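You operate a simulated robot arm through the tools that you are given. There is no shell and no other tool. Be economical: measure what you need, move in short steps, check, and stop when the job is done.

You are at the controls of a simulated two-armed robot. One attempt, no reset.

## Task
On the flap top of the green table, fold the striped cloth in half, so that its two long edges meet.

Only the result counts: the job must be done as asked and must still hold three seconds after the hand-in. Knocking over, shifting, dropping, spilling or breaking anything else fails it. Flat cloth is picked up by pressing the open fingertips on it (5 to 10 N) and closing them slowly along it; thin cloth reads only 2 to 8 mm in the jaws.

## Robot
Two 7-joint arms with two-finger parallel grippers on one trunk, on a base that drives. Base frame: it is fixed to the floor where the robot stands at the start and does not move with it; the origin is under the middle of the robot, x ahead of it, y to its left, z up; the surface under the hand at the start is at about z = 0.68. Units: m, degrees, N and s.
The left shoulder is at the start at [0.07, 0.163, 1.02], the right one opposite. With the tool pointing down near the work surface each hand reaches from about 0.38 to 0.88 m from the robot's upright axis, wherever it stands, measured 20 degrees to its own side. Places, roughly: flap top of the green table [0.5, 0, 0.7]. Payload 3.43 kg a hand.
The TCP of each hand is the grasp point between the finger pads, 0.034 m short of the fingertips. In the tool frame z runs along the fingers and y along their closing line. The gripper opens to 0.128 m. The fingers are 0.024 m wide and 0.012 m thick; the gripper's body (0.048 by 0.13 m) begins 0.096 m behind the TCP.
Orientation is that of the tool frame in the base frame, as a unit quaternion [x, y, z, w]. With the fingers straight down and closing along the base's y, the tool's x points along the base's -x, its y along +y and its z along -z.

## Interface
- The arms move only by the tool step_arm. It takes "left_rows", "right_rows" or both (then of equal length, played together; a hand with none holds still); each is a list of rows, each a list of 6 numbers: the shift along the tool's x, y, z in m, then the turn, a rotation vector about the tool's x, y, z in rad. In form: [[tx, ty, tz, wx, wy, wz], ...]. A call has 1 to 20 rows; each row is the pose to reach, as a shift and turn from the pose commanded when the call began, along the tool's axes at that moment. "left_jaw" and "right_jaw" are, for a hand that has rows, the opening in per cent of the stroke, from 0 (shut) to 100 (fully open), set as the call begins (left out, the last holds). Each row takes 0.2 s and may step no farther than 0.05 m and 8.6 degrees from the row before; otherwise, or with a gripper value out of range, the whole call is refused. Where a pose cannot be reached the arm comes as near as it can. A force on the tool above 40 N (or 10 N above the force at the start of the call, whichever is more), or a blocked arm, ends the call early, and 0.2 s more pass. Each finger travels about 0.153 m/s and halts on what it meets, pressing with about 35 N; the grip force reading is that of the motor and also rises with nothing between the fingers. The clock runs only during rows and for 0.2 s after the last one: add rows that repeat a pose to give the fingers time. The reply holds the time, the measured pose of the TCP, the force on the tool along the base axes, the opening and the grip force, in the units named above and with some noise, with the torque about the TCP (base axes, N m) and any sound that the robot's microphone picked up.
- Cameras (640 x 400 px; columns grow to the right, rows downward): "scene" is now at [0.1279, 0.0056, 1.2262]; the picture's right is [0.07, -1.00, 0.00], its down [-0.76, -0.05, -0.65] and it looks along [0.65, 0.05, -0.76] (base axes); focal length 279 px, centre (320, 200). "left" rides on the left gripper at [0.076, 0.011, -0.16] in its tool frame; the picture's right is [-0.15, 0.99, 0.00], its down [-0.88, -0.13, -0.46] and it looks along [-0.45, -0.07, 0.89] (tool axes); focal length 234 px, centre (320, 200). "right" rides on the right gripper at [0.076, -0.011, -0.16] in its tool frame; the picture's right is [0.15, 0.99, 0.00], its down [-0.88, 0.13, -0.46] and it looks along [-0.45, 0.07, 0.89] (tool axes); focal length 234 px, centre (320, 200). There is no depth. A picture from a camera that has moved, and an enlarged one, comes with that camera's place and axes in the base frame and with its lens.
- capture(camera): a new picture of that camera. No time passes.
- move_column(by): slides the trunk up (or, below 0, down) by that many m; the arms and the scene camera ride with it, the base frame stays. It gives what a move gives, with no picture.
- base_move(legs): drives the robot by 1 to 6 legs, each [ahead, left, turn to the left] in m, m and degrees, along the robot's own axes; the way and the turn of a leg run together, so that a leg with both is an arc; at most 1.5 m and 180 degrees a leg. The arms and the cameras ride along, it lands a little off, and it stops where it bumps. It gives what a move gives.
- pan_tilt(pan, tilt): turns the head with the scene camera to pan (to the left, within 86 degrees either way) and tilt (down, from -29 to 69), counted from straight ahead of the robot. It gives what a move gives.
- close_up(camera, box): a new picture of the part [left, top, right, bottom] of that camera's present view, enlarged. No time passes.
- job_done(): hands the job in; it is judged then, once.

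Work in short steps. Places have to be worked out from the pictures, the camera data and where the tool is seen: move nearer, look again, correct. Check each grasp and each placing, and mend what went wrong. You have 120 turns and 92 pictures in all, those below and enlarged ones among them. Open the grippers and draw the arms clear of the work before you hand the job in, unless the task says otherwise; then end with one line.

The tools are called after "Call:" as a command line: name --argument value ..., lists and objects as JSON in quotes. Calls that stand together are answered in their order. step_arm: Moves the arms, as the interface text tells. Its arguments: {"type":"object","properties":{"left_rows":{"type":"array","items":{"type":"array","items":{"type":"number"}}},"left_jaw":{"type":"number"},"right_rows":{"type":"array","items":{"type":"array","items":{"type":"number"}}},"right_jaw":{"type":"number"}},"required":[]} The other tools are called the same way: move_column (by) slides the trunk up or down; base_move (legs) drives the base; pan_tilt (pan, tilt) turns the head that bears the scene camera; capture (camera) takes a picture; close_up (camera, box) takes an enlarged picture of a part of a camera's view; job_done () hands the job in.

At the start:

```text
t: 0.0
left_ee_pos: [0.6659, 0.2768, 0.8296]
left_ee_rot: [-0.001, 1.0, 0.0, 0.0]
left_wrist_force: [-0.7, -0.1, -0.4]
left_ft_torque: [-0.01, 0.01, -0.04]
left_grip_width: 0.1281
left_grip_force: 0.0
right_ee_pos: [0.6462, -0.3211, 0.8689]
right_ee_rot: [0.0, 1.0, 0.0, 0.0]
right_wrist_force: [-0.3, -0.2, -0.3]
right_ft_torque: [-0.03, 0.0, 0.01]
right_grip_width: 0.1279
right_grip_force: 0.0
trunk travel left (down, up): [-0.5, 0.44]
robot x, y, heading: [-0.0015, 0.0028, 0.0]
head pan, tilt: [4.1, 49.6]
```

scene: 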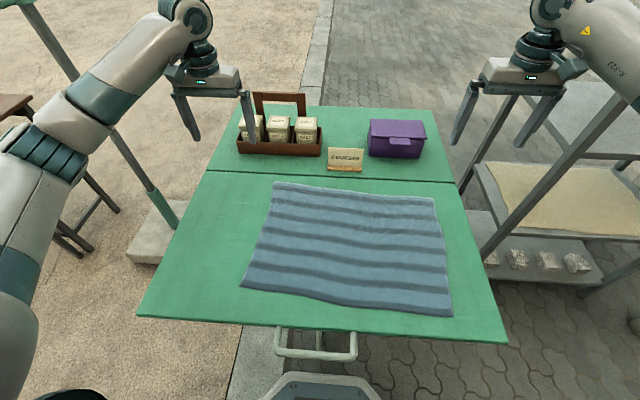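
right: 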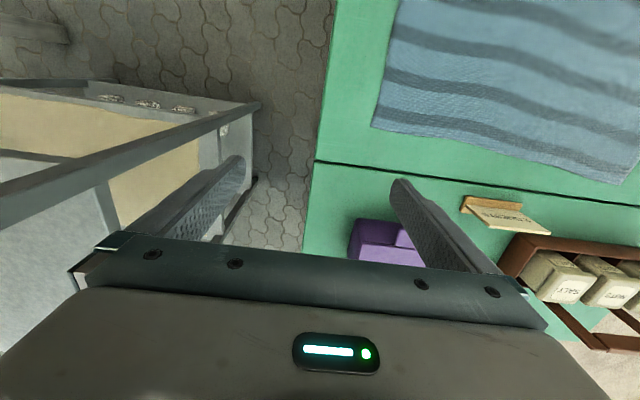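
left: 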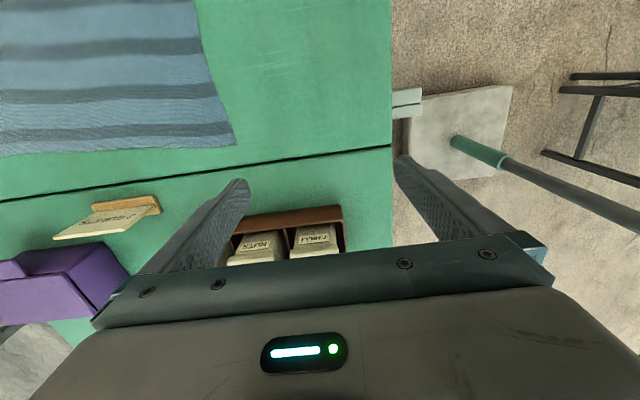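

The cloth's long edges run along y, roughly: far edge from (0.65, 0.17) to (0.62, -0.26), near edge from (0.35, 0.185) to (0.32, -0.23). I'll back the base up about 0.14 m so both edges are comfortably in reach.

Call:
base_move --legs '[[-0.14, 0, 0]]'

Call:
capture --camera "scene"

Call:
capture --camera "left"

Call:
capture --camera "right"

```text
t: 1.3
left_ee_pos: [0.5245, 0.275, 0.831]
left_ee_rot: [0.002, 1.0, 0.0, -0.001]
left_wrist_force: [-0.4, 0.1, 0.2]
left_ft_torque: [-0.02, 0.01, 0.02]
left_grip_width: 0.1281
left_grip_force: 0.0
right_ee_pos: [0.5025, -0.3237, 0.8697]
right_ee_rot: [0.002, 1.0, 0.0, 0.0]
right_wrist_force: [-0.5, 0.3, 0.3]
right_ft_torque: [0.01, -0.06, 0.01]
right_grip_width: 0.1282
right_grip_force: 0.1
trunk travel left (down, up): [-0.5, 0.44]
robot x, y, heading: [-0.1423, 0.0022, -0.4]
head pan, tilt: [4.1, 49.6]
```

```text
88 pictures are left
camera scene: at [-0.0152, 0.0054, 1.2264], right [0.07, -1.0, 0.0], down [-0.76, -0.05, -0.65], along [0.65, 0.04, -0.76], focal length 279 px, centre (320, 200)
```

scene: 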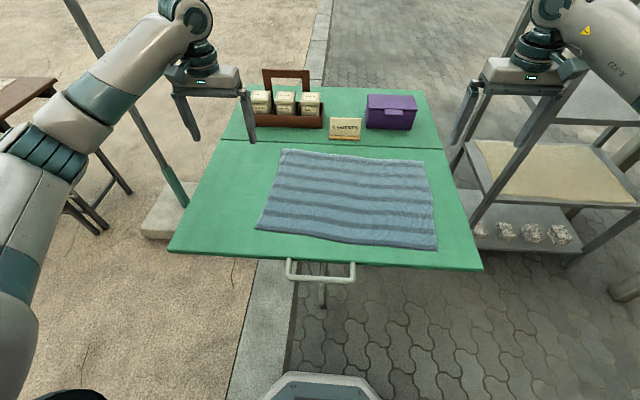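

```text
87 pictures are left
camera left: at [0.4468, 0.2863, 0.9903], right [0.15, 0.99, 0.0], down [0.88, -0.13, 0.46], along [0.45, -0.07, -0.89], focal length 234 px, centre (320, 200)
```

left: 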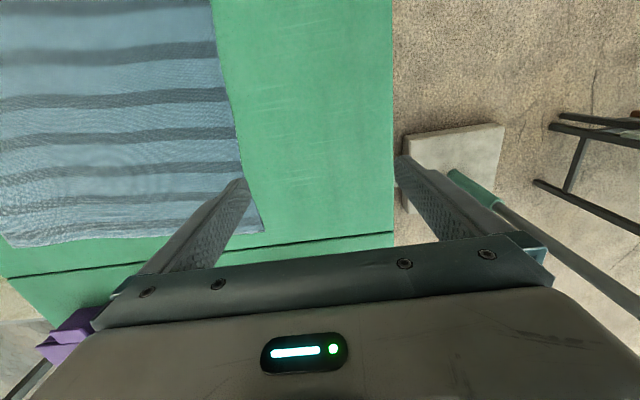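

```text
86 pictures are left
camera right: at [0.427, -0.3325, 1.0296], right [-0.14, 0.99, 0.0], down [0.88, 0.13, 0.46], along [0.45, 0.07, -0.89], focal length 234 px, centre (320, 200)
```

right: 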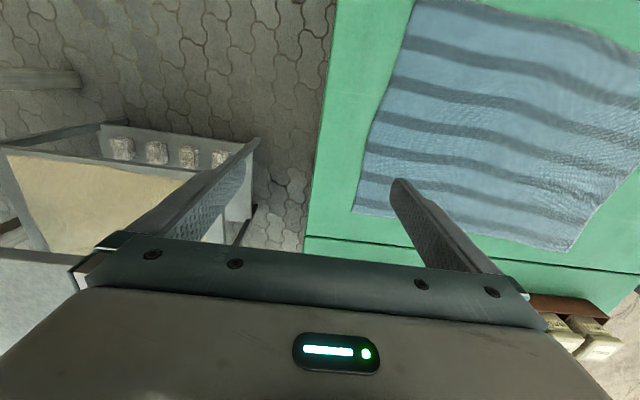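

Wrist and scene views put the far corners at about (0.64, 0.165) and (0.613, -0.25). I'll move both hands above the far edge, slightly inside the corners, with the jaws about 25% open.

Call:
step_arm --left_rows '[[-0.019, -0.03, 0.008, 0, 0, 0], [-0.038, -0.06, 0.016, 0, 0, 0], [-0.057, -0.09, 0.024, 0, 0, 0], [-0.076, -0.12, 0.032, 0, 0, 0], [-0.0955, -0.15, 0.041, 0, 0, 0]]' --right_rows '[[-0.0195, 0.023, 0.016, 0, 0, 0], [-0.039, 0.046, 0.032, 0, 0, 0], [-0.0585, 0.069, 0.048, 0, 0, 0], [-0.078, 0.092, 0.064, 0, 0, 0], [-0.0975, 0.1137, 0.08, 0, 0, 0]]' --left_jaw 28 --right_jaw 28

Call:
capture --camera "left"

Call:
capture --camera "right"

Call:
close_up --camera "scene" --box '[220, 60, 480, 260]'

```text
t: 2.5
left_ee_pos: [0.6217, 0.1257, 0.7878]
left_ee_rot: [0.002, 1.0, 0.0, -0.001]
left_wrist_force: [0.6, 0.5, -0.5]
left_ft_torque: [0.04, 0.0, -0.01]
left_grip_width: 0.0359
left_grip_force: 0.0
right_ee_pos: [0.6014, -0.2099, 0.7894]
right_ee_rot: [0.002, 1.0, 0.0, 0.0]
right_wrist_force: [-0.7, 0.3, -0.3]
right_ft_torque: [0.02, 0.02, 0.0]
right_grip_width: 0.0358
right_grip_force: 0.1
trunk travel left (down, up): [-0.5, 0.44]
robot x, y, heading: [-0.14, -0.0033, -0.3]
head pan, tilt: [4.1, 49.6]
```

```text
85 pictures are left
camera left: at [0.5444, 0.1373, 0.9477], right [0.15, 0.99, 0.0], down [0.88, -0.13, 0.45], along [0.45, -0.07, -0.89], focal length 234 px, centre (320, 200)
```

left: 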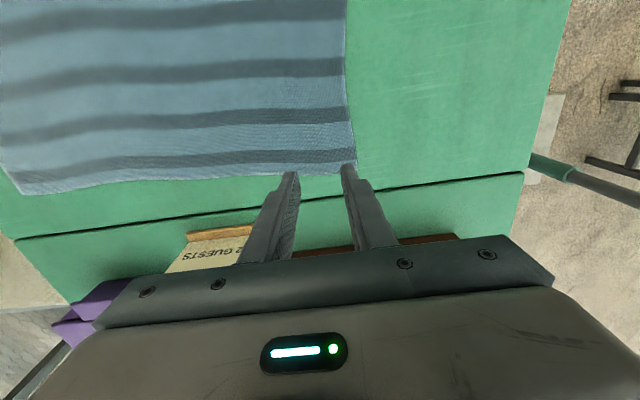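

```text
84 pictures are left
camera right: at [0.5263, -0.2186, 0.9486], right [-0.14, 0.99, 0.0], down [0.88, 0.13, 0.46], along [0.45, 0.07, -0.89], focal length 234 px, centre (320, 200)
```

right: 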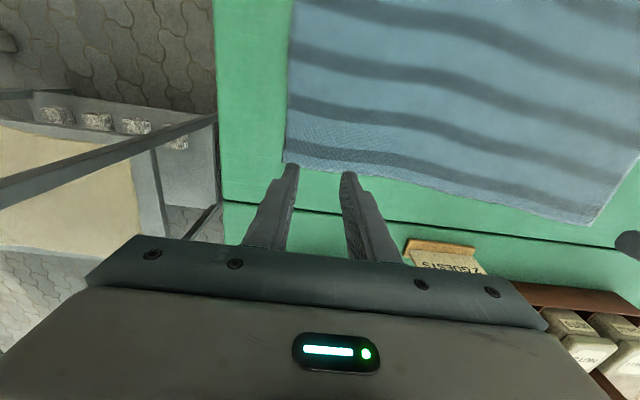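

```text
2.00 times, centred on (350, 160) of scene
camera zoom: at [-0.0127, 0.005, 1.2261], right [0.07, -1.0, 0.0], down [-0.76, -0.05, -0.65], along [0.65, 0.04, -0.76], focal length 558 px, centre (260, 280)
```

zoom: 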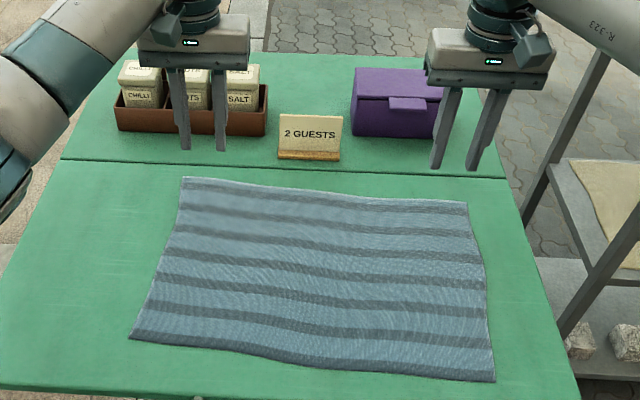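

Corners refined to about (0.648, 0.163) and (0.620, -0.247) with the surface at z ≈ 0.68. I'll centre the grips 1 cm inside the edge and lower the tips to just above the cloth.

Call:
step_arm --left_rows '[[-0.007, 0.001, 0.02, 0, 0, 0], [-0.013, 0.002, 0.04, 0, 0, 0], [-0.013, 0.002, 0.055, 0, 0, 0], [-0.013, 0.002, 0.055, 0, 0, 0]]' --right_rows '[[-0.006, -0.001, 0.02, 0, 0, 0], [-0.0105, -0.002, 0.04, 0, 0, 0], [-0.0105, -0.002, 0.055, 0, 0, 0], [-0.0105, -0.002, 0.055, 0, 0, 0]]'

Call:
capture --camera "left"

Call:
capture --camera "right"

Call:
close_up --camera "scene" --box '[240, 90, 480, 240]'

```text
t: 3.5
left_ee_pos: [0.6334, 0.1276, 0.7335]
left_ee_rot: [0.001, 1.0, -0.001, 0.0]
left_wrist_force: [-0.8, -0.4, 0.4]
left_ft_torque: [-0.01, -0.01, 0.01]
left_grip_width: 0.0359
left_grip_force: 0.1
right_ee_pos: [0.6098, -0.212, 0.7346]
right_ee_rot: [0.002, 1.0, -0.001, 0.0]
right_wrist_force: [0.4, -0.7, 1.0]
right_ft_torque: [0.0, 0.0, -0.01]
right_grip_width: 0.0357
right_grip_force: 0.1
trunk travel left (down, up): [-0.5, 0.44]
robot x, y, heading: [-0.1409, -0.0016, -0.1]
head pan, tilt: [4.1, 49.6]
```

```text
82 pictures are left
camera left: at [0.5556, 0.1387, 0.8936], right [0.15, 0.99, 0.0], down [0.88, -0.13, 0.46], along [0.45, -0.07, -0.89], focal length 234 px, centre (320, 200)
```

left: 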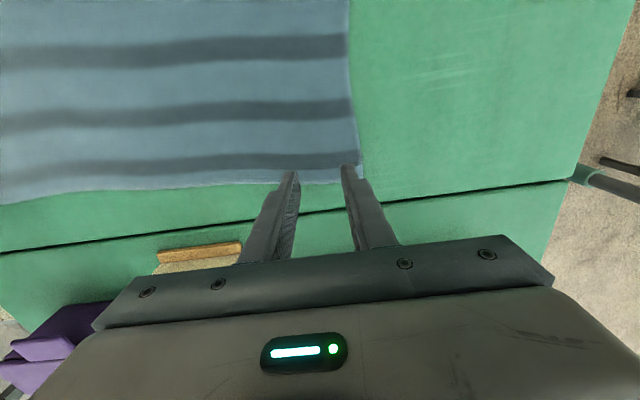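

```text
81 pictures are left
camera right: at [0.5352, -0.2205, 0.8938], right [-0.14, 0.99, 0.0], down [0.88, 0.13, 0.46], along [0.45, 0.07, -0.89], focal length 234 px, centre (320, 200)
```

right: 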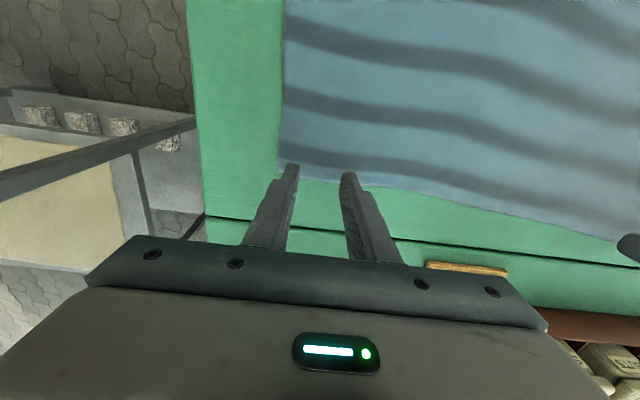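

```text
2.67 times, centred on (360, 165) of scene
camera zoom: at [-0.0142, 0.0055, 1.2263], right [0.07, -1.0, 0.0], down [-0.76, -0.05, -0.65], along [0.65, 0.04, -0.76], focal length 743 px, centre (213, 293)
```

zoom: 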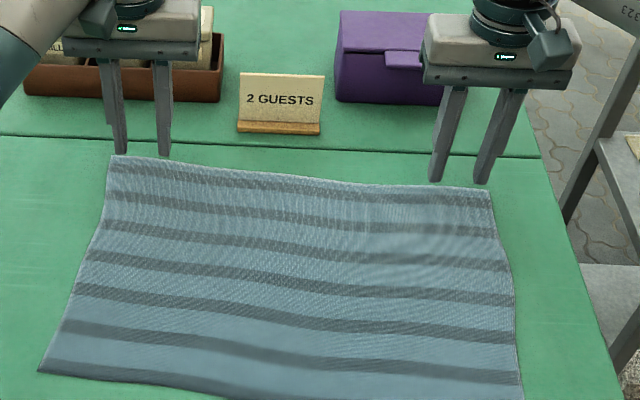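

Corners confirmed at (0.648, 0.164) and (0.617, -0.249), and the tips are about 2 cm above the cloth. Lowering in small steps now to feel for contact.

Call:
step_arm --left_rows '[[0, 0, 0.006, 0, 0, 0], [0, 0, 0.012, 0, 0, 0], [0, 0, 0.016, 0, 0, 0], [0, 0, 0.016, 0, 0, 0]]' --right_rows '[[0, 0, 0.006, 0, 0, 0], [0, 0, 0.012, 0, 0, 0], [0, 0, 0.016, 0, 0, 0], [0, 0, 0.016, 0, 0, 0]]'

```text
t: 4.5
left_ee_pos: [0.6343, 0.1263, 0.7163]
left_ee_rot: [0.001, 1.0, 0.0, 0.0]
left_wrist_force: [-0.8, 0.3, 0.2]
left_ft_torque: [-0.01, 0.03, 0.0]
left_grip_width: 0.0358
left_grip_force: 0.0
right_ee_pos: [0.6117, -0.2117, 0.7174]
right_ee_rot: [0.002, 1.0, 0.0, 0.0]
right_wrist_force: [-0.1, 0.2, -0.6]
right_ft_torque: [-0.02, 0.02, -0.01]
right_grip_width: 0.0359
right_grip_force: 0.1
trunk travel left (down, up): [-0.5, 0.44]
robot x, y, heading: [-0.1405, 0.0007, -0.3]
head pan, tilt: [4.1, 49.6]
```

No contact yet (tips about z 0.683). I'll go down a few millimetres more.

Call:
step_arm --left_rows '[[0, 0, 0.002, 0, 0, 0], [0, 0, 0.004, 0, 0, 0], [0, 0, 0.004, 0, 0, 0]]' --right_rows '[[0, 0, 0.002, 0, 0, 0], [0, 0, 0.004, 0, 0, 0], [0, 0, 0.004, 0, 0, 0]]'

```text
t: 5.3
left_ee_pos: [0.6331, 0.1264, 0.7154]
left_ee_rot: [0.002, 1.0, 0.0, 0.001]
left_wrist_force: [1.6, -0.7, 6.2]
left_ft_torque: [0.02, -0.03, 0.0]
left_grip_width: 0.0356
left_grip_force: 0.1
right_ee_pos: [0.6111, -0.211, 0.7154]
right_ee_rot: [0.001, 1.0, 0.001, 0.001]
right_wrist_force: [1.5, 0.7, 5.5]
right_ft_torque: [-0.02, -0.04, -0.01]
right_grip_width: 0.0357
right_grip_force: 0.0
trunk travel left (down, up): [-0.5, 0.44]
robot x, y, heading: [-0.1432, -0.0039, 0.1]
head pan, tilt: [4.1, 49.6]
```

Both hands press about 6 N. A quick look to confirm the fingers straddle the cloth just inside the edge.

Call:
capture --camera "left"

Call:
capture --camera "right"

```text
79 pictures are left
camera left: at [0.5557, 0.1378, 0.875], right [0.15, 0.99, 0.0], down [0.88, -0.13, 0.46], along [0.45, -0.07, -0.89], focal length 234 px, centre (320, 200)
```

left: 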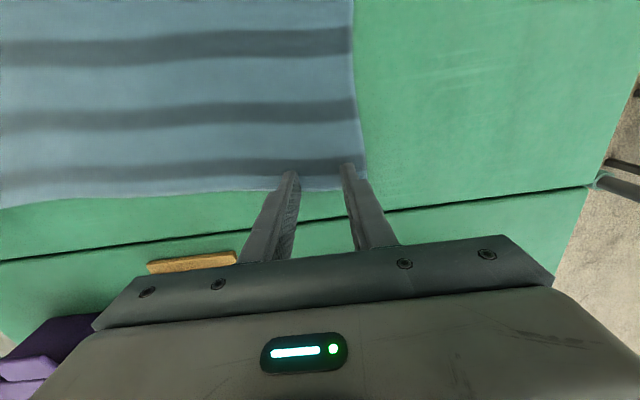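

```text
78 pictures are left
camera right: at [0.5356, -0.2206, 0.8755], right [-0.14, 0.99, 0.0], down [0.88, 0.13, 0.46], along [0.45, 0.07, -0.89], focal length 234 px, centre (320, 200)
```

right: 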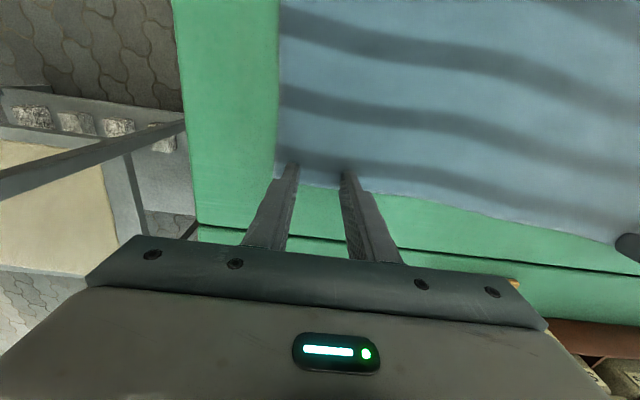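

Both pairs of tips are on the cloth just inside the edge. Closing in small stages.

Call:
step_arm --left_rows '[[0, 0, 0, 0, 0, 0]]' --right_rows '[[0, 0, 0, 0, 0, 0]]' --left_jaw 22 --right_jaw 22

Call:
step_arm --left_rows '[[0, 0, 0, 0, 0, 0]]' --right_rows '[[0, 0, 0, 0, 0, 0]]' --left_jaw 16 --right_jaw 16

Call:
step_arm --left_rows '[[0, 0, 0, 0, 0, 0]]' --right_rows '[[0, 0, 0, 0, 0, 0]]' --left_jaw 10 --right_jaw 10

Call:
capture --camera "left"

Call:
capture --camera "right"

```text
t: 5.7
left_ee_pos: [0.6341, 0.1269, 0.7149]
left_ee_rot: [0.001, 1.0, 0.0, 0.002]
left_wrist_force: [1.4, -1.2, 9.5]
left_ft_torque: [0.0, 0.0, 0.01]
left_grip_width: 0.0272
left_grip_force: 0.0
right_ee_pos: [0.6113, -0.2119, 0.7163]
right_ee_rot: [0.001, 1.0, 0.0, 0.001]
right_wrist_force: [1.5, 1.6, 7.4]
right_ft_torque: [0.03, -0.01, -0.02]
right_grip_width: 0.0275
right_grip_force: 0.1
trunk travel left (down, up): [-0.5, 0.44]
robot x, y, heading: [-0.1456, 0.003, -0.4]
head pan, tilt: [4.1, 49.6]
```

```text
t: 6.1
left_ee_pos: [0.6327, 0.1263, 0.7156]
left_ee_rot: [0.001, 1.0, 0.0, 0.001]
left_wrist_force: [0.5, -0.4, 9.6]
left_ft_torque: [-0.05, 0.01, 0.04]
left_grip_width: 0.0189
left_grip_force: 0.1
right_ee_pos: [0.6101, -0.2112, 0.7161]
right_ee_rot: [0.001, 1.0, 0.0, 0.001]
right_wrist_force: [0.4, 0.1, 8.1]
right_ft_torque: [-0.01, 0.04, -0.01]
right_grip_width: 0.0194
right_grip_force: 0.1
trunk travel left (down, up): [-0.5, 0.44]
robot x, y, heading: [-0.1423, -0.0005, -0.2]
head pan, tilt: [4.1, 49.6]
```

```text
t: 6.5
left_ee_pos: [0.6333, 0.1276, 0.7156]
left_ee_rot: [0.001, 1.0, 0.0, 0.001]
left_wrist_force: [1.6, 0.4, 10.5]
left_ft_torque: [-0.01, 0.0, -0.04]
left_grip_width: 0.0113
left_grip_force: 0.1
right_ee_pos: [0.6099, -0.211, 0.717]
right_ee_rot: [0.001, 1.0, 0.0, 0.001]
right_wrist_force: [0.6, -0.8, 8.8]
right_ft_torque: [-0.02, -0.02, -0.02]
right_grip_width: 0.0115
right_grip_force: 0.1
trunk travel left (down, up): [-0.5, 0.44]
robot x, y, heading: [-0.1412, -0.0007, -0.2]
head pan, tilt: [4.1, 49.6]
```

```text
77 pictures are left
camera left: at [0.5549, 0.1378, 0.875], right [0.15, 0.99, 0.0], down [0.88, -0.13, 0.46], along [0.45, -0.07, -0.89], focal length 234 px, centre (320, 200)
```

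left: 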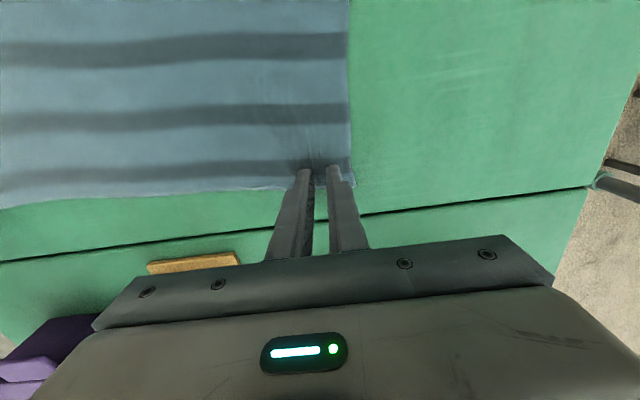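

```text
76 pictures are left
camera right: at [0.5348, -0.2208, 0.8755], right [-0.14, 0.99, 0.0], down [0.88, 0.13, 0.46], along [0.45, 0.07, -0.89], focal length 234 px, centre (320, 200)
```

right: 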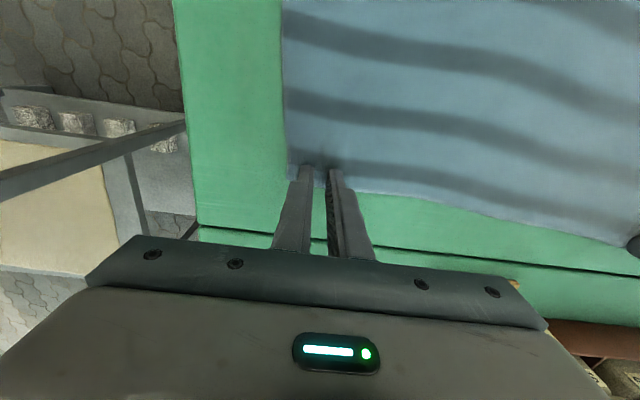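

The cloth is following the fingers and gathering between them. Closing fully.

Call:
step_arm --left_rows '[[0, 0, 0, 0, 0, 0]]' --right_rows '[[0, 0, 0, 0, 0, 0]]' --left_jaw 5 --right_jaw 5

Call:
step_arm --left_rows '[[0, 0, 0, 0, 0, 0], [0, 0, 0, 0, 0, 0]]' --right_rows '[[0, 0, 0, 0, 0, 0], [0, 0, 0, 0, 0, 0]]' --left_jaw 0 --right_jaw 0

Call:
step_arm --left_rows '[[0, 0, -0.01, 0, 0, 0], [0, 0, -0.02, 0, 0, 0], [0, 0, -0.03, 0, 0, 0], [0, 0, -0.03, 0, 0, 0]]' --right_rows '[[0, 0, -0.01, 0, 0, 0], [0, 0, -0.02, 0, 0, 0], [0, 0, -0.03, 0, 0, 0], [0, 0, -0.03, 0, 0, 0]]'

Call:
capture --camera "left"

Call:
capture --camera "right"

Call:
close_up --camera "scene" --box '[240, 90, 480, 240]'

```text
t: 6.9
left_ee_pos: [0.6338, 0.128, 0.7162]
left_ee_rot: [0.003, 1.0, 0.0, 0.001]
left_wrist_force: [0.7, 0.1, 10.8]
left_ft_torque: [0.01, 0.03, 0.03]
left_grip_width: 0.0042
left_grip_force: 0.0
right_ee_pos: [0.6102, -0.211, 0.7153]
right_ee_rot: [0.002, 1.0, 0.0, 0.001]
right_wrist_force: [-0.2, -0.4, 7.7]
right_ft_torque: [-0.02, 0.03, 0.01]
right_grip_width: 0.0045
right_grip_force: 0.0
trunk travel left (down, up): [-0.5, 0.44]
robot x, y, heading: [-0.1401, 0.0001, -0.3]
head pan, tilt: [4.1, 49.6]
```

```text
t: 7.5
left_ee_pos: [0.6321, 0.1262, 0.7158]
left_ee_rot: [0.002, 1.0, 0.0, 0.001]
left_wrist_force: [0.6, 1.8, 12.0]
left_ft_torque: [0.01, 0.04, -0.01]
left_grip_width: 0.0
left_grip_force: 32.4
right_ee_pos: [0.6103, -0.2108, 0.716]
right_ee_rot: [0.001, 1.0, 0.0, 0.001]
right_wrist_force: [-0.4, -1.0, 8.3]
right_ft_torque: [-0.01, 0.04, 0.03]
right_grip_width: 0.0
right_grip_force: 32.7
trunk travel left (down, up): [-0.5, 0.44]
robot x, y, heading: [-0.1453, 0.0015, 0.1]
head pan, tilt: [4.1, 49.6]
```

```text
t: 8.5
left_ee_pos: [0.634, 0.1279, 0.7447]
left_ee_rot: [0.002, 1.0, 0.0, 0.001]
left_wrist_force: [-0.2, -0.3, 0.6]
left_ft_torque: [0.03, 0.01, -0.01]
left_grip_width: 0.0002
left_grip_force: 33.0
right_ee_pos: [0.61, -0.2107, 0.7435]
right_ee_rot: [0.002, 1.0, 0.0, -0.001]
right_wrist_force: [0.3, 0.1, -0.2]
right_ft_torque: [0.0, 0.02, 0.01]
right_grip_width: 0.0
right_grip_force: 32.9
trunk travel left (down, up): [-0.5, 0.44]
robot x, y, heading: [-0.1425, -0.0008, -0.0]
head pan, tilt: [4.1, 49.6]
```

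```text
75 pictures are left
camera left: at [0.5563, 0.1379, 0.903], right [0.15, 0.99, 0.0], down [0.88, -0.13, 0.46], along [0.45, -0.07, -0.89], focal length 234 px, centre (320, 200)
```

left: 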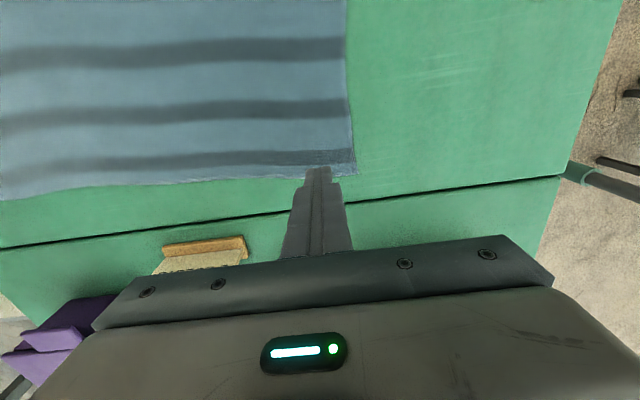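

```text
74 pictures are left
camera right: at [0.5359, -0.2209, 0.9037], right [-0.14, 0.99, 0.0], down [0.88, 0.13, 0.45], along [0.45, 0.07, -0.89], focal length 234 px, centre (320, 200)
```

right: 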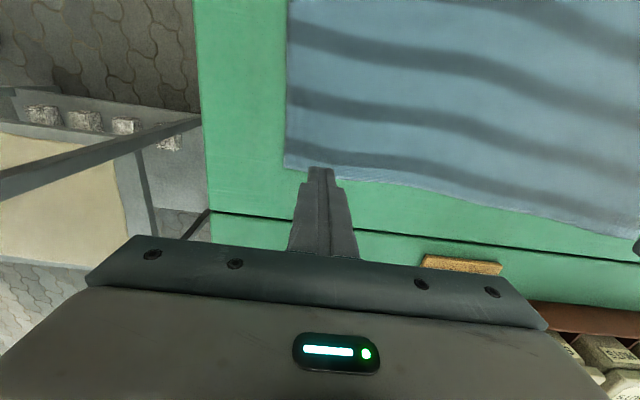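

```text
2.67 times, centred on (360, 165) of scene
camera zoom: at [-0.0138, 0.0054, 1.2262], right [0.07, -1.0, 0.0], down [-0.76, -0.05, -0.65], along [0.65, 0.04, -0.76], focal length 743 px, centre (213, 293)
```

zoom: 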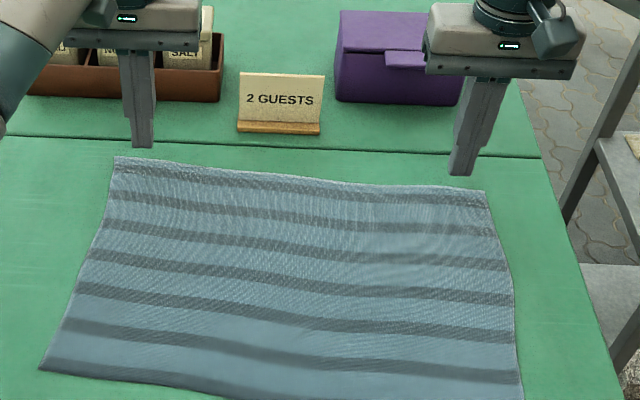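

Both grips came away empty (width 0) – the cloth slid under the tips. I'll retry with a wider opening for a taller ridge, a bit further inside the edge, and a slower close.

Call:
step_arm --left_rows '[[0.004, -0.006, 0, 0, 0, 0], [0.008, -0.013, 0, 0, 0, 0], [0.008, -0.013, 0.015, 0, 0, 0], [0.008, -0.013, 0.026, 0, 0, 0], [0.008, -0.013, 0.026, 0, 0, 0]]' --right_rows '[[0.001, 0.005, 0, 0, 0, 0], [0.003, 0.009, 0, 0, 0, 0], [0.003, 0.009, 0.015, 0, 0, 0], [0.003, 0.009, 0.026, 0, 0, 0], [0.003, 0.009, 0.026, 0, 0, 0]]' --left_jaw 45 --right_jaw 45

Call:
step_arm --left_rows '[[0, 0, 0.002, 0, 0, 0], [0, 0, 0.004, 0, 0, 0], [0, 0, 0.004, 0, 0, 0]]' --right_rows '[[0, 0, 0.002, 0, 0, 0], [0, 0, 0.004, 0, 0, 0], [0, 0, 0.004, 0, 0, 0]]'

Call:
capture --camera "left"

Call:
capture --camera "right"

```text
t: 9.7
left_ee_pos: [0.6263, 0.1143, 0.717]
left_ee_rot: [0.001, 1.0, 0.0, 0.0]
left_wrist_force: [-0.8, 0.5, -1.1]
left_ft_torque: [-0.01, 0.0, 0.0]
left_grip_width: 0.0577
left_grip_force: 0.0
right_ee_pos: [0.6083, -0.2021, 0.7179]
right_ee_rot: [0.0, 1.0, 0.0, 0.0]
right_wrist_force: [0.2, -0.6, 0.8]
right_ft_torque: [-0.05, 0.01, -0.02]
right_grip_width: 0.0577
right_grip_force: 0.2
trunk travel left (down, up): [-0.5, 0.44]
robot x, y, heading: [-0.1379, -0.0012, -0.2]
head pan, tilt: [4.1, 49.6]
```

```text
t: 10.5
left_ee_pos: [0.6249, 0.1143, 0.7152]
left_ee_rot: [0.002, 1.0, 0.0, 0.0]
left_wrist_force: [1.5, 0.2, 7.2]
left_ft_torque: [-0.01, -0.04, -0.04]
left_grip_width: 0.0575
left_grip_force: 0.1
right_ee_pos: [0.6079, -0.2026, 0.7154]
right_ee_rot: [0.001, 1.0, 0.0, 0.001]
right_wrist_force: [-0.1, 1.1, 7.9]
right_ft_torque: [0.14, 0.02, 0.0]
right_grip_width: 0.0575
right_grip_force: 0.0
trunk travel left (down, up): [-0.5, 0.44]
robot x, y, heading: [-0.1456, 0.0011, 0.0]
head pan, tilt: [4.1, 49.6]
```

```text
72 pictures are left
camera left: at [0.5466, 0.1253, 0.8751], right [0.15, 0.99, 0.0], down [0.88, -0.13, 0.46], along [0.45, -0.07, -0.89], focal length 234 px, centre (320, 200)
```

left: 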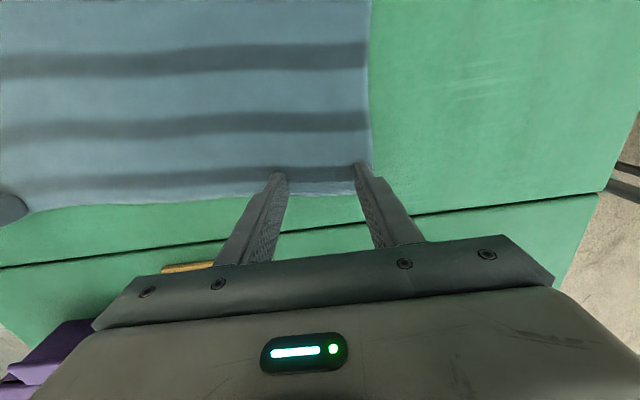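

```text
71 pictures are left
camera right: at [0.5327, -0.212, 0.8755], right [-0.14, 0.99, 0.0], down [0.88, 0.13, 0.46], along [0.45, 0.07, -0.89], focal length 234 px, centre (320, 200)
```

right: 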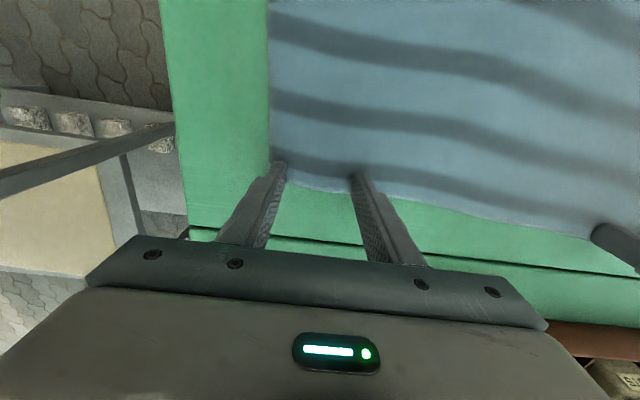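

Pressing about 7.5 N with tips inside the cloth; closing in slow stages.

Call:
step_arm --left_rows '[[0, 0, 0, 0, 0, 0]]' --right_rows '[[0, 0, 0, 0, 0, 0]]' --left_jaw 39 --right_jaw 39

Call:
step_arm --left_rows '[[0, 0, 0, 0, 0, 0]]' --right_rows '[[0, 0, 0, 0, 0, 0]]' --left_jaw 33 --right_jaw 33

Call:
step_arm --left_rows '[[0, 0, 0, 0, 0, 0]]' --right_rows '[[0, 0, 0, 0, 0, 0]]' --left_jaw 27 --right_jaw 27

Call:
step_arm --left_rows '[[0, 0, 0, 0, 0, 0]]' --right_rows '[[0, 0, 0, 0, 0, 0]]' --left_jaw 21 --right_jaw 21

Call:
close_up --camera "left" --box '[200, 80, 440, 230]'

Call:
close_up --camera "right" --box '[200, 80, 440, 230]'

```text
t: 10.9
left_ee_pos: [0.6251, 0.1141, 0.716]
left_ee_rot: [0.002, 1.0, 0.0, 0.001]
left_wrist_force: [1.3, 0.2, 8.4]
left_ft_torque: [-0.03, -0.04, 0.0]
left_grip_width: 0.0493
left_grip_force: 0.1
right_ee_pos: [0.6075, -0.2026, 0.7148]
right_ee_rot: [0.002, 1.0, 0.001, 0.001]
right_wrist_force: [0.9, 1.3, 8.6]
right_ft_torque: [0.05, 0.01, 0.0]
right_grip_width: 0.0496
right_grip_force: 0.1
trunk travel left (down, up): [-0.5, 0.44]
robot x, y, heading: [-0.1416, -0.0022, -0.1]
head pan, tilt: [4.1, 49.6]
```

```text
t: 11.3
left_ee_pos: [0.6235, 0.1139, 0.7154]
left_ee_rot: [0.002, 1.0, 0.0, 0.001]
left_wrist_force: [1.0, -0.7, 8.5]
left_ft_torque: [0.03, -0.01, -0.01]
left_grip_width: 0.0414
left_grip_force: 0.0
right_ee_pos: [0.609, -0.2038, 0.7157]
right_ee_rot: [0.001, 1.0, 0.0, 0.001]
right_wrist_force: [1.3, 0.3, 10.5]
right_ft_torque: [0.15, 0.05, 0.0]
right_grip_width: 0.0421
right_grip_force: 0.1
trunk travel left (down, up): [-0.5, 0.44]
robot x, y, heading: [-0.1421, -0.0012, -0.3]
head pan, tilt: [4.1, 49.6]
```

```text
t: 11.7
left_ee_pos: [0.6243, 0.1141, 0.7148]
left_ee_rot: [0.001, 1.0, 0.0, 0.001]
left_wrist_force: [0.4, -0.6, 10.0]
left_ft_torque: [-0.01, 0.03, 0.02]
left_grip_width: 0.0342
left_grip_force: 0.0
right_ee_pos: [0.6079, -0.2023, 0.7159]
right_ee_rot: [0.002, 1.0, 0.0, 0.001]
right_wrist_force: [-0.5, 0.1, 10.7]
right_ft_torque: [0.08, 0.08, -0.01]
right_grip_width: 0.0342
right_grip_force: 0.0
trunk travel left (down, up): [-0.5, 0.44]
robot x, y, heading: [-0.1421, 0.0034, -0.0]
head pan, tilt: [4.1, 49.6]
```

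```text
t: 12.1
left_ee_pos: [0.6234, 0.1138, 0.7157]
left_ee_rot: [0.001, 1.0, 0.0, 0.001]
left_wrist_force: [0.0, -0.7, 8.9]
left_ft_torque: [0.02, 0.02, 0.02]
left_grip_width: 0.0265
left_grip_force: 0.0
right_ee_pos: [0.6076, -0.2023, 0.7148]
right_ee_rot: [0.001, 1.0, 0.0, 0.001]
right_wrist_force: [-0.3, 0.9, 9.9]
right_ft_torque: [0.1, 0.06, 0.04]
right_grip_width: 0.0267
right_grip_force: 0.0
trunk travel left (down, up): [-0.5, 0.44]
robot x, y, heading: [-0.148, 0.0022, -0.3]
head pan, tilt: [4.1, 49.6]
```

```text
2.67 times, centred on (320, 155) of left
camera zoom: at [0.546, 0.1252, 0.875], right [0.15, 0.99, 0.0], down [0.88, -0.13, 0.46], along [0.45, -0.07, -0.89], focal length 624 px, centre (320, 320)
```

zoom: 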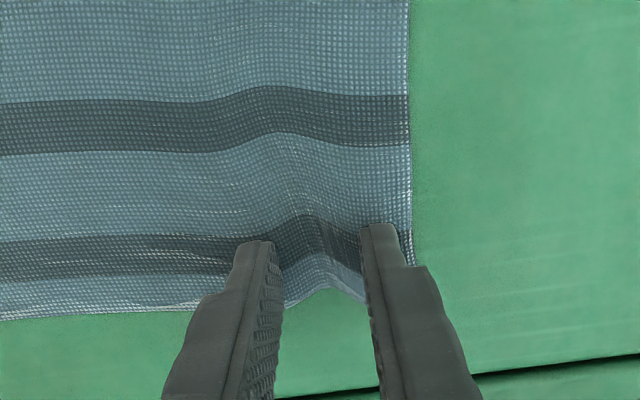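

```text
2.67 times, centred on (320, 155) of right
camera zoom: at [0.532, -0.2122, 0.8753], right [-0.14, 0.99, 0.0], down [0.88, 0.13, 0.46], along [0.45, 0.07, -0.89], focal length 624 px, centre (320, 320)
```

zoom: 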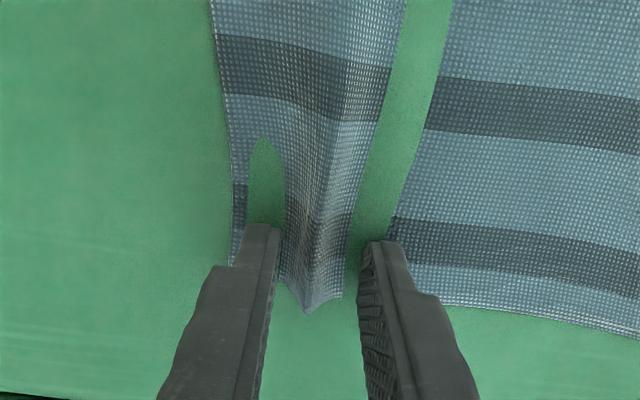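

The left ridge is forming nicely; the right looks odd (green gaps between ridge and cloth). Taking wider looks before going on.

Call:
close_up --camera "right" --box '[160, 0, 640, 300]'

Call:
close_up --camera "scene" --box '[240, 90, 480, 240]'

```text
1.33 times, centred on (400, 150) of right
camera zoom: at [0.532, -0.2122, 0.8753], right [-0.14, 0.99, 0.0], down [0.88, 0.13, 0.46], along [0.45, 0.07, -0.89], focal length 312 px, centre (213, 267)
```

zoom: 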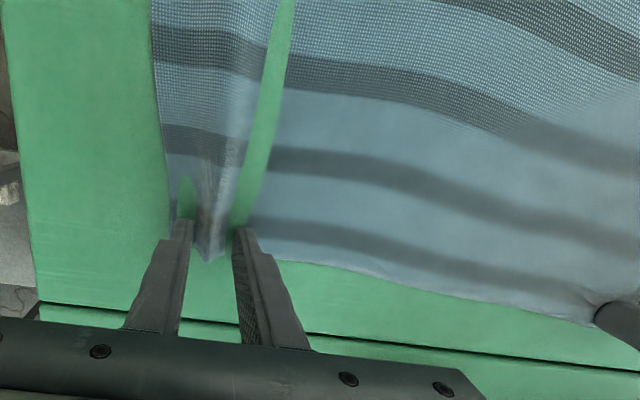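

```text
2.67 times, centred on (360, 165) of scene
camera zoom: at [-0.0163, 0.0056, 1.2266], right [0.07, -1.0, 0.0], down [-0.76, -0.05, -0.65], along [0.65, 0.04, -0.76], focal length 743 px, centre (213, 293)
```

zoom: 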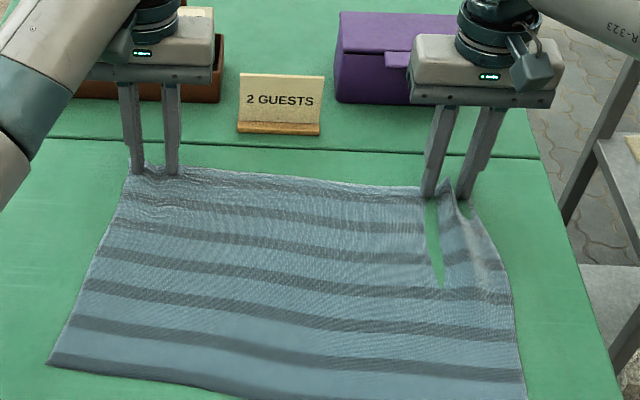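

The gap is where the cloth is pressed slightly into the table top by the right fingers; easing pressure a little there and continuing the close.

Call:
step_arm --left_rows '[[0, 0, 0, 0, 0, 0]]' --right_rows '[[0, 0, -0.001, 0, 0, 0]]' --left_jaw 16 --right_jaw 16

Call:
step_arm --left_rows '[[0, 0, 0, 0, 0, 0]]' --right_rows '[[0, 0, 0, 0, 0, 0]]' --left_jaw 11 --right_jaw 11

Call:
close_up --camera "left" --box '[200, 80, 440, 230]'

Call:
close_up --camera "right" --box '[200, 80, 440, 230]'

```text
t: 12.5
left_ee_pos: [0.6243, 0.1137, 0.7153]
left_ee_rot: [0.002, 1.0, 0.0, 0.002]
left_wrist_force: [-2.2, -0.1, 11.6]
left_ft_torque: [-0.02, 0.08, 0.01]
left_grip_width: 0.0196
left_grip_force: 0.0
right_ee_pos: [0.6072, -0.204, 0.7158]
right_ee_rot: [0.002, 1.0, 0.0, -0.001]
right_wrist_force: [0.7, -0.3, 5.3]
right_ft_torque: [0.01, -0.02, -0.04]
right_grip_width: 0.0201
right_grip_force: 0.1
trunk travel left (down, up): [-0.5, 0.44]
robot x, y, heading: [-0.1442, 0.0017, -0.2]
head pan, tilt: [4.1, 49.6]
```

```text
t: 12.9
left_ee_pos: [0.6251, 0.1146, 0.7154]
left_ee_rot: [0.001, 1.0, 0.0, 0.001]
left_wrist_force: [0.3, -0.6, 12.5]
left_ft_torque: [-0.04, 0.01, -0.03]
left_grip_width: 0.0131
left_grip_force: 0.0
right_ee_pos: [0.6071, -0.204, 0.7163]
right_ee_rot: [0.002, 1.0, 0.0, 0.0]
right_wrist_force: [-0.3, 1.1, 2.4]
right_ft_torque: [0.03, 0.0, 0.0]
right_grip_width: 0.0139
right_grip_force: 0.1
trunk travel left (down, up): [-0.5, 0.44]
robot x, y, heading: [-0.1453, -0.0006, -0.1]
head pan, tilt: [4.1, 49.6]
```

```text
2.67 times, centred on (320, 155) of left
camera zoom: at [0.5464, 0.1251, 0.875], right [0.15, 0.99, 0.0], down [0.88, -0.13, 0.46], along [0.45, -0.07, -0.89], focal length 624 px, centre (320, 320)
```

zoom: 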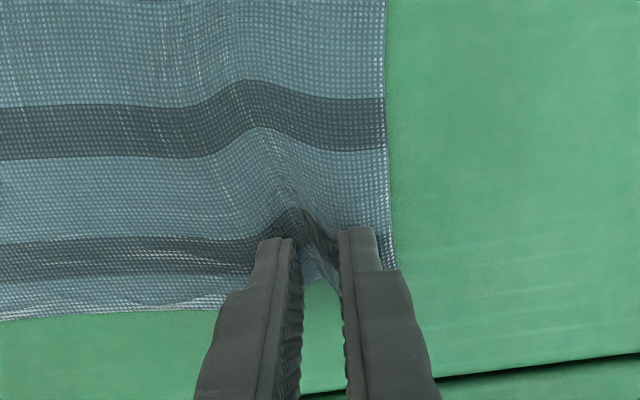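

```text
2.67 times, centred on (320, 155) of right
camera zoom: at [0.532, -0.2127, 0.8758], right [-0.14, 0.99, 0.0], down [0.88, 0.13, 0.46], along [0.45, 0.07, -0.89], focal length 624 px, centre (320, 320)
```

zoom: 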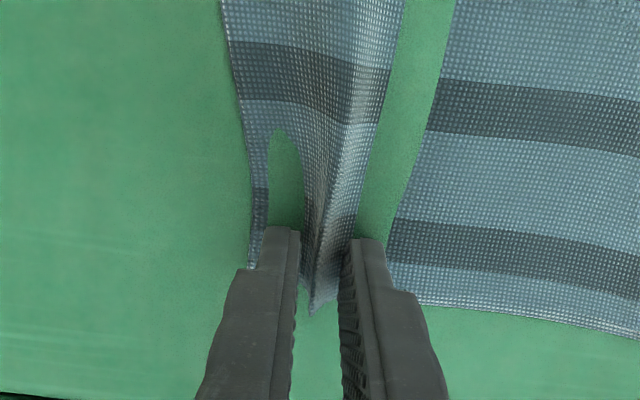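

Both ridges are between the pads. Closing fully.

Call:
step_arm --left_rows '[[0, 0, -0.0005, 0, 0, 0]]' --right_rows '[[0, 0, 0, 0, 0, 0]]' --left_jaw 6 --right_jaw 6

Call:
step_arm --left_rows '[[0, 0, 0, 0, 0, 0], [0, 0, 0, 0, 0, 0]]' --right_rows '[[0, 0, 0, 0, 0, 0], [0, 0, 0, 0, 0, 0]]' --left_jaw 0 --right_jaw 0

Call:
close_up --camera "left" --box '[200, 80, 440, 230]'

Call:
close_up --camera "right" --box '[200, 80, 440, 230]'

```text
t: 13.3
left_ee_pos: [0.6247, 0.1146, 0.7159]
left_ee_rot: [0.0, 1.0, 0.0, 0.001]
left_wrist_force: [0.4, -0.5, 10.3]
left_ft_torque: [-0.03, 0.06, 0.02]
left_grip_width: 0.0061
left_grip_force: 0.1
right_ee_pos: [0.6079, -0.2035, 0.7158]
right_ee_rot: [0.001, 1.0, 0.001, 0.0]
right_wrist_force: [-0.7, 0.6, 2.8]
right_ft_torque: [0.03, 0.04, 0.03]
right_grip_width: 0.0076
right_grip_force: 0.2
trunk travel left (down, up): [-0.5, 0.44]
robot x, y, heading: [-0.1419, 0.0023, -0.1]
head pan, tilt: [4.1, 49.6]
```

```text
t: 13.9
left_ee_pos: [0.6247, 0.115, 0.7158]
left_ee_rot: [0.002, 1.0, 0.0, 0.002]
left_wrist_force: [0.2, -0.9, 10.4]
left_ft_torque: [0.0, 0.02, 0.01]
left_grip_width: 0.0001
left_grip_force: 33.1
right_ee_pos: [0.6086, -0.2038, 0.7149]
right_ee_rot: [0.003, 1.0, 0.001, 0.001]
right_wrist_force: [-0.4, 0.4, 2.2]
right_ft_torque: [0.01, 0.01, 0.0]
right_grip_width: 0.0026
right_grip_force: 34.8
trunk travel left (down, up): [-0.5, 0.44]
robot x, y, heading: [-0.1393, 0.0011, -0.1]
head pan, tilt: [4.1, 49.6]
```

```text
2.67 times, centred on (320, 155) of left
camera zoom: at [0.5467, 0.1252, 0.8751], right [0.15, 0.99, 0.0], down [0.88, -0.13, 0.46], along [0.45, -0.07, -0.89], focal length 624 px, centre (320, 320)
```

zoom: 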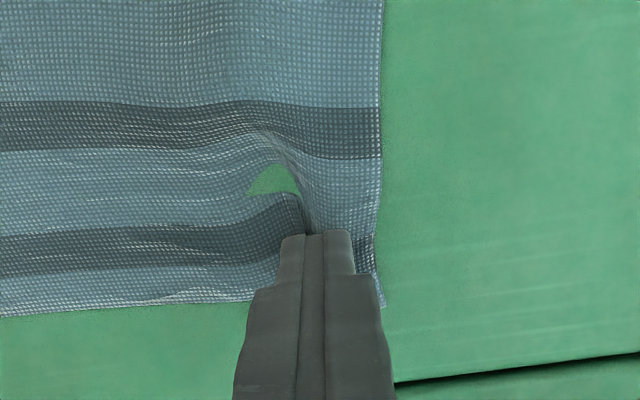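

```text
2.67 times, centred on (320, 155) of right
camera zoom: at [0.5325, -0.2125, 0.8758], right [-0.14, 0.99, 0.0], down [0.88, 0.13, 0.46], along [0.45, 0.07, -0.89], focal length 624 px, centre (320, 320)
```

zoom: 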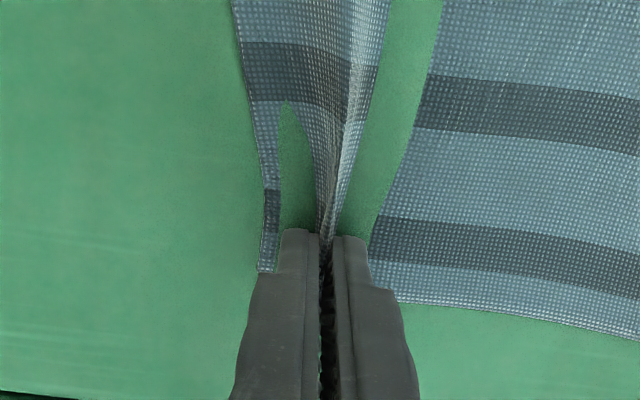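

Right hand holds the cloth (2.6 mm); left missed (0 mm). I'll keep the right still and redo the left, further inside the side edge and wider.

Call:
step_arm --left_rows '[[0, 0, -0.01, 0, 0, 0], [0, 0, -0.025, 0, 0, 0], [0.001, -0.012, -0.025, 0, 0, 0], [0.001, -0.012, -0.025, 0, 0, 0]]' --left_jaw 0

Call:
step_arm --left_rows '[[0, 0, 0, 0, 0, 0], [0, 0, 0.012, 0, 0, 0], [0, 0, 0.022, 0, 0, 0], [0, 0, 0.0255, 0, 0, 0], [0, 0, 0.0255, 0, 0, 0]]' --left_jaw 50

Call:
capture --camera "left"

```text
t: 14.9
left_ee_pos: [0.6237, 0.1026, 0.7386]
left_ee_rot: [0.001, 1.0, 0.0, 0.0]
left_wrist_force: [0.0, -0.4, 0.7]
left_ft_torque: [0.01, -0.05, 0.03]
left_grip_width: 0.0
left_grip_force: 33.2
right_ee_pos: [0.6074, -0.2028, 0.7152]
right_ee_rot: [0.002, 1.0, 0.0, 0.0]
right_wrist_force: [1.2, 0.2, 6.6]
right_ft_torque: [0.02, -0.01, 0.0]
right_grip_width: 0.0028
right_grip_force: 35.2
trunk travel left (down, up): [-0.5, 0.44]
robot x, y, heading: [-0.1393, 0.0007, -0.2]
head pan, tilt: [4.1, 49.6]
```

```text
t: 16.1
left_ee_pos: [0.6231, 0.1022, 0.7156]
left_ee_rot: [0.001, 1.0, -0.001, 0.001]
left_wrist_force: [-1.2, 0.7, 7.7]
left_ft_torque: [-0.04, 0.04, 0.02]
left_grip_width: 0.064
left_grip_force: 0.1
right_ee_pos: [0.6083, -0.2037, 0.7155]
right_ee_rot: [0.0, 1.0, 0.001, 0.0]
right_wrist_force: [-0.2, 0.1, 4.7]
right_ft_torque: [0.01, -0.03, -0.01]
right_grip_width: 0.0027
right_grip_force: 35.4
trunk travel left (down, up): [-0.5, 0.44]
robot x, y, heading: [-0.1432, 0.004, -0.2]
head pan, tilt: [4.1, 49.6]
```

```text
62 pictures are left
camera left: at [0.5464, 0.113, 0.875], right [0.15, 0.99, 0.0], down [0.88, -0.13, 0.46], along [0.45, -0.07, -0.89], focal length 234 px, centre (320, 200)
```

left: 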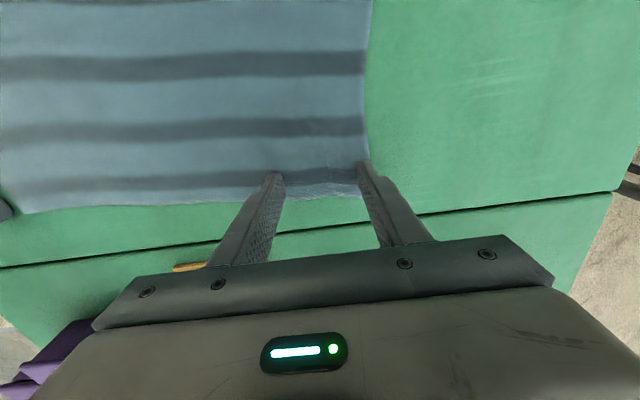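

The outer finger is still right at the side edge. I'll lift, shift 1.8 cm further in, and press again.

Call:
step_arm --left_rows '[[0, 0, -0.01, 0, 0, 0], [0, -0.009, -0.02, 0, 0, 0], [-0.001, -0.018, -0.01, 0, 0, 0], [-0.001, -0.018, 0, 0, 0, 0], [-0.001, -0.018, 0.001, 0, 0, 0], [-0.001, -0.018, 0.001, 0, 0, 0]]'

Call:
close_up --camera "left" --box '[200, 80, 440, 230]'

```text
t: 17.5
left_ee_pos: [0.6246, 0.0854, 0.7157]
left_ee_rot: [0.002, 1.0, 0.0, 0.002]
left_wrist_force: [-1.2, 1.3, 9.3]
left_ft_torque: [0.05, 0.1, -0.02]
left_grip_width: 0.0639
left_grip_force: 0.0
right_ee_pos: [0.6083, -0.2029, 0.7165]
right_ee_rot: [0.002, 1.0, 0.001, 0.0]
right_wrist_force: [1.0, -0.1, 3.8]
right_ft_torque: [0.04, 0.01, -0.02]
right_grip_width: 0.0025
right_grip_force: 35.1
trunk travel left (down, up): [-0.5, 0.44]
robot x, y, heading: [-0.1419, 0.0014, -0.0]
head pan, tilt: [4.1, 49.6]
```

```text
2.67 times, centred on (320, 155) of left
camera zoom: at [0.5466, 0.0955, 0.875], right [0.15, 0.99, 0.0], down [0.88, -0.13, 0.46], along [0.45, -0.07, -0.89], focal length 624 px, centre (320, 320)
```

zoom: 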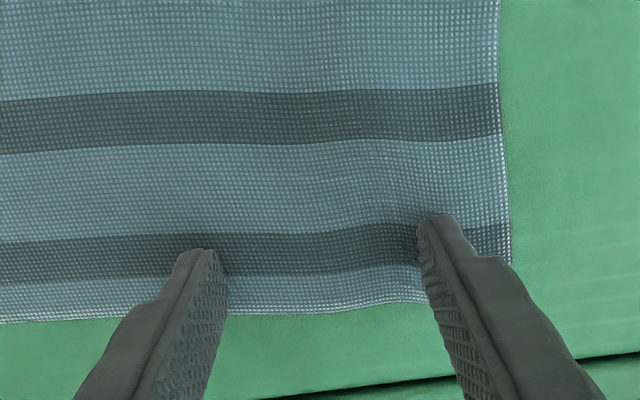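

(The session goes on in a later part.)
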